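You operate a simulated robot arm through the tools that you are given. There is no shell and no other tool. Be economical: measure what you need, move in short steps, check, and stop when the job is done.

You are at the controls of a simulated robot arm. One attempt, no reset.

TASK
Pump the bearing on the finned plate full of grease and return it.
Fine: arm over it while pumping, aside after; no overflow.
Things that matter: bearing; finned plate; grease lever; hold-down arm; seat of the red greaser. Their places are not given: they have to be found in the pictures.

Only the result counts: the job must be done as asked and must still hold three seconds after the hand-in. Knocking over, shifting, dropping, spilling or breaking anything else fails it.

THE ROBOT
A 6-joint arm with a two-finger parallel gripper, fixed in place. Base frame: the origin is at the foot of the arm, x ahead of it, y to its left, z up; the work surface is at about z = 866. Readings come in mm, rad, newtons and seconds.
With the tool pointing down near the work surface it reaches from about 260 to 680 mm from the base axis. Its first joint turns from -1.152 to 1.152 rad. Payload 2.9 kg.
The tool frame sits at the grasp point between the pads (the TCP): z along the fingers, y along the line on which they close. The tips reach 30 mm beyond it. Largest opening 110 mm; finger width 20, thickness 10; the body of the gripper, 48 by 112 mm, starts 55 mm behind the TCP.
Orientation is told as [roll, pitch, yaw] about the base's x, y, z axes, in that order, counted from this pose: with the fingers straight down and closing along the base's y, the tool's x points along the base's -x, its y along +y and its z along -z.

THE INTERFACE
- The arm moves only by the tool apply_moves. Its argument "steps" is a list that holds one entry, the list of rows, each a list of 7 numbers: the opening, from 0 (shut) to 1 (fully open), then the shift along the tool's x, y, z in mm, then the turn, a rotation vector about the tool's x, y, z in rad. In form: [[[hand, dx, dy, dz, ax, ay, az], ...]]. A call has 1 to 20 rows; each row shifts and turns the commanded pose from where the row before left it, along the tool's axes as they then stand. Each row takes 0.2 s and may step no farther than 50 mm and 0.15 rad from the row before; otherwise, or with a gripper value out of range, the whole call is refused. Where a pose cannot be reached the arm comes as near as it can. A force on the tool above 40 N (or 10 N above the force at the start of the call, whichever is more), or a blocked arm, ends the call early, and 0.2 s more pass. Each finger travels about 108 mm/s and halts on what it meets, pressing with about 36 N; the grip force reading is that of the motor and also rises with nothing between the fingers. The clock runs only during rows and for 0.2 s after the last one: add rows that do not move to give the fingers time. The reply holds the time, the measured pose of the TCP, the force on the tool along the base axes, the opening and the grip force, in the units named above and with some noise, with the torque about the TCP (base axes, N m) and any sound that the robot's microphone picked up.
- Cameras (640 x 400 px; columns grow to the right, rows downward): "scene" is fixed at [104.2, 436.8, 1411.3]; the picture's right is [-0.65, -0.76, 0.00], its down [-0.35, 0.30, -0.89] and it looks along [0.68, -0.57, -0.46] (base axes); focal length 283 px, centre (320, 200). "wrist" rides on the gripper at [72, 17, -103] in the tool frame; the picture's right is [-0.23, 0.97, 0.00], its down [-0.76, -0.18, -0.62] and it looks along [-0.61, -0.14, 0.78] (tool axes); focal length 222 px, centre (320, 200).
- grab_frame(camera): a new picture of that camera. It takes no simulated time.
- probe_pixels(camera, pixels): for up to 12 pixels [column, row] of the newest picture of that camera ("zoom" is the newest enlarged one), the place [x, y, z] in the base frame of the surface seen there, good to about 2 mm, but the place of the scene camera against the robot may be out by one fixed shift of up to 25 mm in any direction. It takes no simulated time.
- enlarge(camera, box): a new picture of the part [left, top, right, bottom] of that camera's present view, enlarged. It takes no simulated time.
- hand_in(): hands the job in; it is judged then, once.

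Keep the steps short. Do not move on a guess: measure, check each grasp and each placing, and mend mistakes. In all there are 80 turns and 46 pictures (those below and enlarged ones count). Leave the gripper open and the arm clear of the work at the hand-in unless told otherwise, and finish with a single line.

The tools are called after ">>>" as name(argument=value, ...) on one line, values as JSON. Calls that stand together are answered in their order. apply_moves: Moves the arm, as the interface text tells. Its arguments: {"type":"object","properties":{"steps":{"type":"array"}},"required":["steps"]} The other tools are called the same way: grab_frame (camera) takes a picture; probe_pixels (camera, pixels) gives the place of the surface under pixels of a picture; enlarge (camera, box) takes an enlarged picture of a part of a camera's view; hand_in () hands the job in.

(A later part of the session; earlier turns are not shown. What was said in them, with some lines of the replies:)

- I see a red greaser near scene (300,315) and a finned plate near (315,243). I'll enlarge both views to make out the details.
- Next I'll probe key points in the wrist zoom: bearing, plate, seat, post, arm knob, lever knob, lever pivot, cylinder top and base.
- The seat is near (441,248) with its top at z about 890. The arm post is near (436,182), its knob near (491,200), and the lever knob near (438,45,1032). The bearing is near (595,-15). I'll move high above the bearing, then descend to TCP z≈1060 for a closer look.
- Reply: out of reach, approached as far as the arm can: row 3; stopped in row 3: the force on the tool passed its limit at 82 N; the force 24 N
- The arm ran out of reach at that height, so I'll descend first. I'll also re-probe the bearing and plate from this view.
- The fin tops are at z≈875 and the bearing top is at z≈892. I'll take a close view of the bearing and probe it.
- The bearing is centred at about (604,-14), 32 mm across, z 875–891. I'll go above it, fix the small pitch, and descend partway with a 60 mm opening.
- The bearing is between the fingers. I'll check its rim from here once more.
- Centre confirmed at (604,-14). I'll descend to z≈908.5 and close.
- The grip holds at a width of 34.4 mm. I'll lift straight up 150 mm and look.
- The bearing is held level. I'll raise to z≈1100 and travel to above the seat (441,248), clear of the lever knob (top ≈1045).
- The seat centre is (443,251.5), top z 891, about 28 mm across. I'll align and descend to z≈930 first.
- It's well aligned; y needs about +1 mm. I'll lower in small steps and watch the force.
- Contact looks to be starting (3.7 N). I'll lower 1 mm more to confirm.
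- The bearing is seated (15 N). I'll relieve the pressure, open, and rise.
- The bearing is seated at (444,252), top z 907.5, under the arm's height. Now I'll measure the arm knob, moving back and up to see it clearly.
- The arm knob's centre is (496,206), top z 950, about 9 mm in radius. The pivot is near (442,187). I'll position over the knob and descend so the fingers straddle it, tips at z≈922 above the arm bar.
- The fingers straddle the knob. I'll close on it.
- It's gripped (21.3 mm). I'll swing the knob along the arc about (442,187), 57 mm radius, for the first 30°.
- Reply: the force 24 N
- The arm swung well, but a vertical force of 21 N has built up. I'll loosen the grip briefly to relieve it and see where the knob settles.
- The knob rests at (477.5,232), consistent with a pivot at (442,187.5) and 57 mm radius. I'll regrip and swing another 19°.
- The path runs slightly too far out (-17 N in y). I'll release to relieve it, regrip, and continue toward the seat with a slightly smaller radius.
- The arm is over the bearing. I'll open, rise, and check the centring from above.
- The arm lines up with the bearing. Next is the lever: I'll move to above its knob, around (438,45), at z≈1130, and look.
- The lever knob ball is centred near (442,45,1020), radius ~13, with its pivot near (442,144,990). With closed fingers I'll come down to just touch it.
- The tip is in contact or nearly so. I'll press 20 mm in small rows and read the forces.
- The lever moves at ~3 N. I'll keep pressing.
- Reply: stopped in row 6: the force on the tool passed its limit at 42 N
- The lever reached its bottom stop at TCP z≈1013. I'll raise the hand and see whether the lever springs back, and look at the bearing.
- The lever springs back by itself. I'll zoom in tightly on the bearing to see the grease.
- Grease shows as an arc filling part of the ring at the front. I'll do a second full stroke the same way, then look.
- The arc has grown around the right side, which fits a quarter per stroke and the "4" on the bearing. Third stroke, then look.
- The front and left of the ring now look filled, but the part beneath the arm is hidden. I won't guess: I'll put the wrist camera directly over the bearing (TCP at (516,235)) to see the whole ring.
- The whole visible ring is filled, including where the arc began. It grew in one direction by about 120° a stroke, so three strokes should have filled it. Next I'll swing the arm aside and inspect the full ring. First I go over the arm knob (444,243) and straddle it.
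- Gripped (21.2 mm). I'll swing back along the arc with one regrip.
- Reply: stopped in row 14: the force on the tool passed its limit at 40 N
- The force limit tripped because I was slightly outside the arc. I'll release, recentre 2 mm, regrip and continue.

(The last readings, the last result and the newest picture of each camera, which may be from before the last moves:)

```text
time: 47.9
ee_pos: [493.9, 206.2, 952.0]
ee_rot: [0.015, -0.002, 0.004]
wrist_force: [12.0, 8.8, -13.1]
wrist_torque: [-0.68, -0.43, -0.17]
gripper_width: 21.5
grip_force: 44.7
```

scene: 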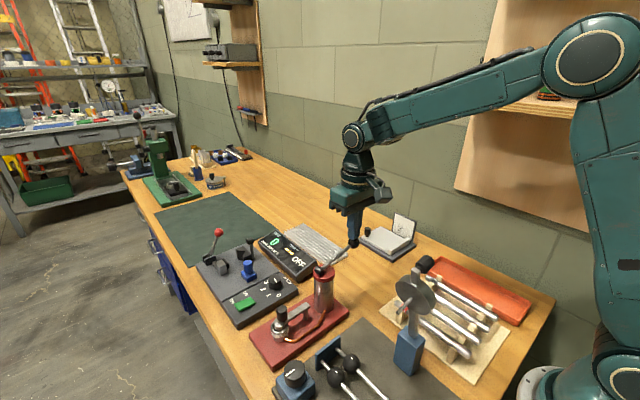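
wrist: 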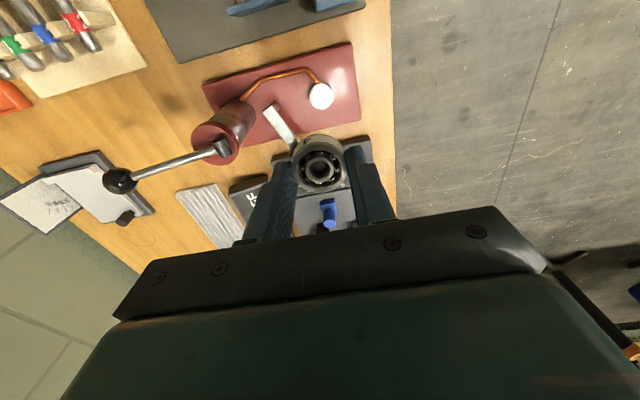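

The arm is back at its original side position. I'll open, rise, and view the bearing.

>>> apply_moves(steps=[[[0.3, 0, 0, 0, 0, 0, 0], [0.45, 0, 0, 0, -0.014, 0.002, 0], [0.45, 0, 0, 0, 0, 0, 0], [0.55, 0, 0, -40, 0, 0, 0], [0.55, 0, 0, -45, 0, 0, 0], [0.55, 25, 20, 0, 0, 0, 0], [0.55, 25, 24, 0, 0, 0, 0], [0.55, 0, 0, 0, 0, 0, 0]]])

>>> enlarge(camera="wrist", box=[240, 60, 400, 160])

```text
time: 49.7
ee_pos: [442.0, 248.2, 1040.0]
ee_rot: [0.031, 0.001, 0.004]
wrist_force: [-0.2, -0.6, 0.1]
wrist_torque: [0.0, 0.01, -0.01]
gripper_width: 60.6
grip_force: 0.0
```

```text
4.00 times, centred on (320, 110) of wrist
```

zoom: 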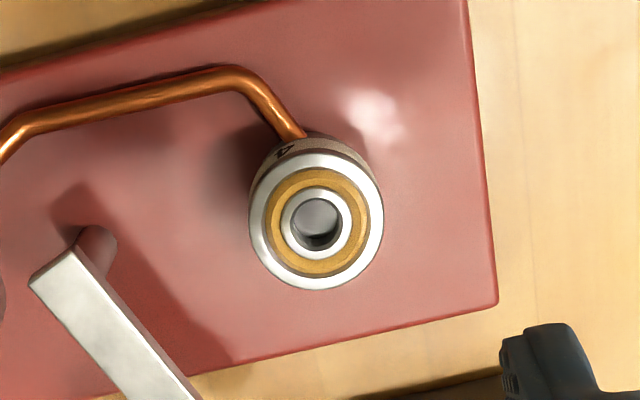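

The ring is uniformly full with no overflow. I'll measure the bearing rim now for picking it up.

>>> probe_pixels(camera="zoom", pixels=[[256, 220], [378, 220], [317, 280], [317, 160]])

>>> apply_moves(steps=[[[0.55, 0, 0, 0, 0.031, -0.001, 0.004], [0.55, 0, 0, 0, 0, 0, 0]]])

```text
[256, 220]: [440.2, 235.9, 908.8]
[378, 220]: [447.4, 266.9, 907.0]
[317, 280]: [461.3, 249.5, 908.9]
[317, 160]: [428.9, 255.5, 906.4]
```

```text
time: 50.3
ee_pos: [442.6, 248.3, 1039.3]
ee_rot: [-0.003, -0.001, -0.001]
wrist_force: [0.3, -0.7, 0.0]
wrist_torque: [0.0, 0.01, 0.01]
gripper_width: 60.6
grip_force: 0.0
```

Bearing centre is (444.5,252). I'll align, descend to z≈924, and close.

>>> apply_moves(steps=[[[0.55, -2.2, 3, 40, 0, 0, 0], [0.55, 0, 0, 45, 0, 0, 0], [0.55, 0, 0, 20, 0, 0, 0], [0.55, 0, 0, 10, 0, 0, 0], [0.55, 0, 0, 0, 0, 0, 0], [0.4, 0, 0, 0, 0, 0, 0], [0.2, 0, 0, 0, 0, 0, 0], [0.2, 0, 0, 0, 0, 0, 0], [0.2, 0, 0, 0, 0, 0, 0]]])

```text
time: 52.3
ee_pos: [443.1, 252.1, 925.0]
ee_rot: [-0.002, 0.0, -0.001]
wrist_force: [0.1, 0.2, -1.4]
wrist_torque: [-0.05, 0.01, -0.02]
gripper_width: 34.5
grip_force: 36.2
```

Gripped (34.5 mm). I'll lift to z≈1100 and carry it back above the plate.

>>> apply_moves(steps=[[[0.2, 0, 0, -15, 0, 0, 0], [0.2, 0, 0, -45, 0, 0, 0], [0.2, 0, 0, -45, 0, 0, 0], [0.2, 0, 0, -45, 0, 0, 0], [0.2, 0, 0, -25, 0, 0, 0], [0.2, -23, -38, 0, 0, 0, 0], [0.2, -23, -38, 0, 0, 0, 0], [0.2, -23, -38, 0, 0, 0, 0], [0.2, -23, -38, 0, 0, 0, 0], [0.2, -23, -38, 0, 0, 0, 0], [0.2, -23, -38, 0, 0, 0, 0], [0.2, -22, -37, 0, 0, 0, 0], [0.2, 0, 0, 0, 0, 0, 0], [0.2, 0, 0, 40, 0, 0, 0], [0.2, 0, 0, 0, 0, 0, 0]]])

>>> enlarge(camera="wrist", box=[220, 20, 420, 220])

```text
time: 55.5
ee_pos: [606.3, -12.7, 1060.4]
ee_rot: [-0.001, 0.001, 0.001]
wrist_force: [-0.8, -0.6, -0.5]
wrist_torque: [0.01, 0.0, 0.01]
gripper_width: 34.4
grip_force: 36.4
```

```text
2.00 times, centred on (320, 120) of wrist
```

zoom: 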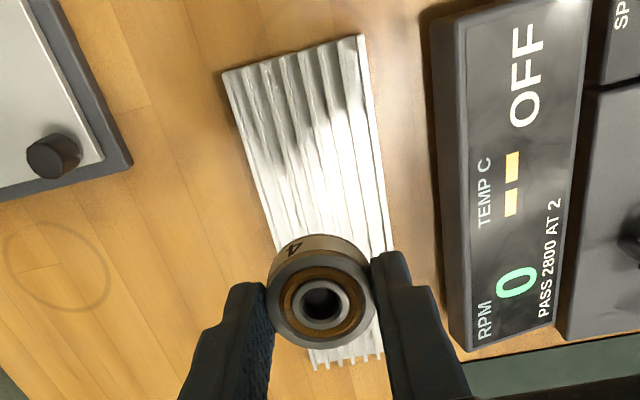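

I'm above the plate with the bearing held. I'll lower to about 5 mm above the fins.

>>> apply_moves(steps=[[[0.2, 1, 0, 45, 0, 0, 0], [0.2, 0, 0, 45, 0, 0, 0], [0.2, 0, 0, 35, 0, 0, 0], [0.2, 0, 0, 19, 0, 0, 0], [0.2, 0, 0, 0, 0, 0, 0]]])

>>> apply_moves(steps=[[[0.2, 0, 0, 3, 0, 0, 0], [0.2, 0, 0, 1.5, 0, 0, 0], [0.2, 0, 0, 1, 0, 0, 0], [0.2, 0, 0, 0, 0, 0, 0]]])

```text
time: 56.7
ee_pos: [605.3, -13.6, 915.0]
ee_rot: [0.001, -0.002, 0.0]
wrist_force: [-0.5, 0.0, -0.6]
wrist_torque: [0.02, -0.01, -0.02]
gripper_width: 34.1
grip_force: 36.4
```

```text
time: 57.7
ee_pos: [604.8, -12.4, 909.8]
ee_rot: [-0.003, 0.001, -0.001]
wrist_force: [-0.2, -0.2, -0.1]
wrist_torque: [-0.01, -0.04, 0.01]
gripper_width: 34.0
grip_force: 36.6
```

No contact yet. I'll lower in 0.7 mm steps.

>>> apply_moves(steps=[[[0.2, 0, 0, 0.7, 0, 0, 0], [0.2, 0, 0, 0, 0, 0, 0]]])

>>> apply_moves(steps=[[[0.2, 0, 0, 0.7, 0, 0, 0], [0.2, 0, 0, 0, 0, 0, 0]]])

```text
time: 58.3
ee_pos: [604.4, -13.1, 909.5]
ee_rot: [-0.002, -0.002, 0.0]
wrist_force: [0.0, -0.1, 0.3]
wrist_torque: [0.0, -0.01, -0.02]
gripper_width: 34.2
grip_force: 36.2
```

```text
time: 58.9
ee_pos: [603.9, -13.2, 907.4]
ee_rot: [-0.004, -0.001, 0.001]
wrist_force: [-0.9, -0.7, 2.1]
wrist_torque: [0.02, -0.04, -0.03]
gripper_width: 34.2
grip_force: 36.4
```

Contact is starting (2 N). One more half-millimetre step, then release and rise.

>>> apply_moves(steps=[[[0.2, 0, 0, 0.4, 0, 0, 0], [0.2, 0, 0, 0, 0, 0, 0]]])

>>> apply_moves(steps=[[[0.35, 0, 0, 0, 0, 0, 0], [0.55, 0, 0, 0, 0, 0, 0], [0.55, 0, 0, 0, 0, 0, 0], [0.55, 0, 0, -30, 0, 0, 0], [0.55, 0, 0, -45, 0, 0, 0], [0.55, 0, 0, -45, 0, 0, 0], [0.55, 0, 0, 0, 0, 0, 0]]])

>>> enlarge(camera="wrist", box=[240, 60, 400, 160])

>>> enlarge(camera="scene", box=[230, 210, 390, 370])

```text
time: 59.5
ee_pos: [604.5, -13.9, 909.0]
ee_rot: [-0.002, 0.0, 0.002]
wrist_force: [-2.2, 1.4, 8.5]
wrist_torque: [0.05, -0.07, 0.02]
gripper_width: 34.0
grip_force: 36.2
```

```text
time: 61.1
ee_pos: [607.3, -12.6, 1027.9]
ee_rot: [-0.002, 0.002, -0.001]
wrist_force: [0.1, -0.2, -0.6]
wrist_torque: [-0.02, -0.03, 0.02]
gripper_width: 60.6
grip_force: 0.0
```

```text
4.00 times, centred on (320, 110) of wrist
```

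zoom: 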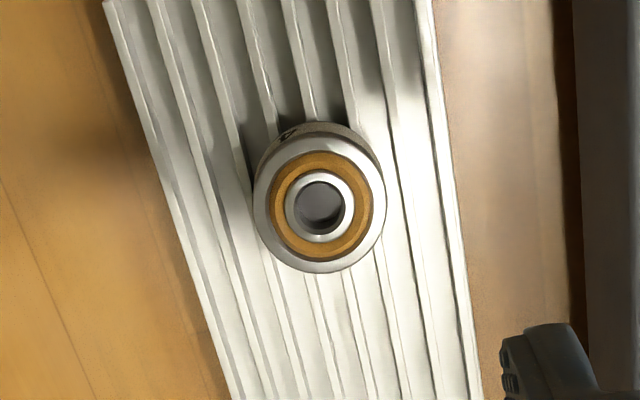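

```text
2.50 times, centred on (310, 290) of scene
```

zoom: 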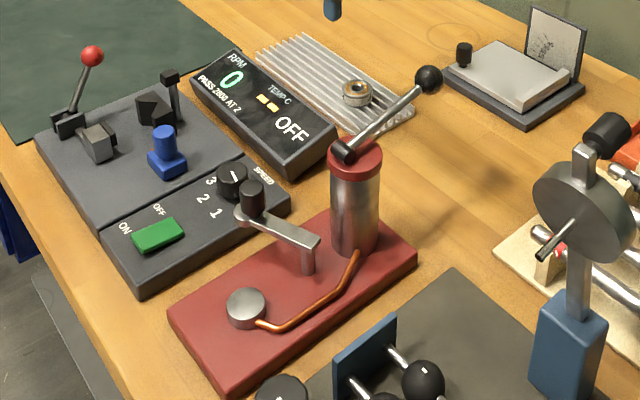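

The bearing is back on the plate, full and level. The arm is aside and the lever is up. I'll retreat upward with the gripper open, then hand in.

>>> apply_moves(steps=[[[0.55, 10, 0, -45, 0, 0, 0], [0.8, 40, 0, -30, 0, 0, 0], [1, 40, 0, 0, 0, 0, 0], [1, 0, 0, 0, 0, 0, 0]]])

>>> hand_in()

```text
time: 62.1
ee_pos: [516.8, -13.0, 1105.7]
ee_rot: [0.0, -0.001, 0.002]
wrist_force: [-1.1, 0.1, 0.2]
wrist_torque: [-0.02, 0.01, 0.01]
gripper_width: 109.7
grip_force: 0.1
```

```text
The job is handed in.
```

The bearing took three full strokes to fill with no overflow, is back in its place on the finned plate, and the hold-down arm is swung aside; the job is handed in.
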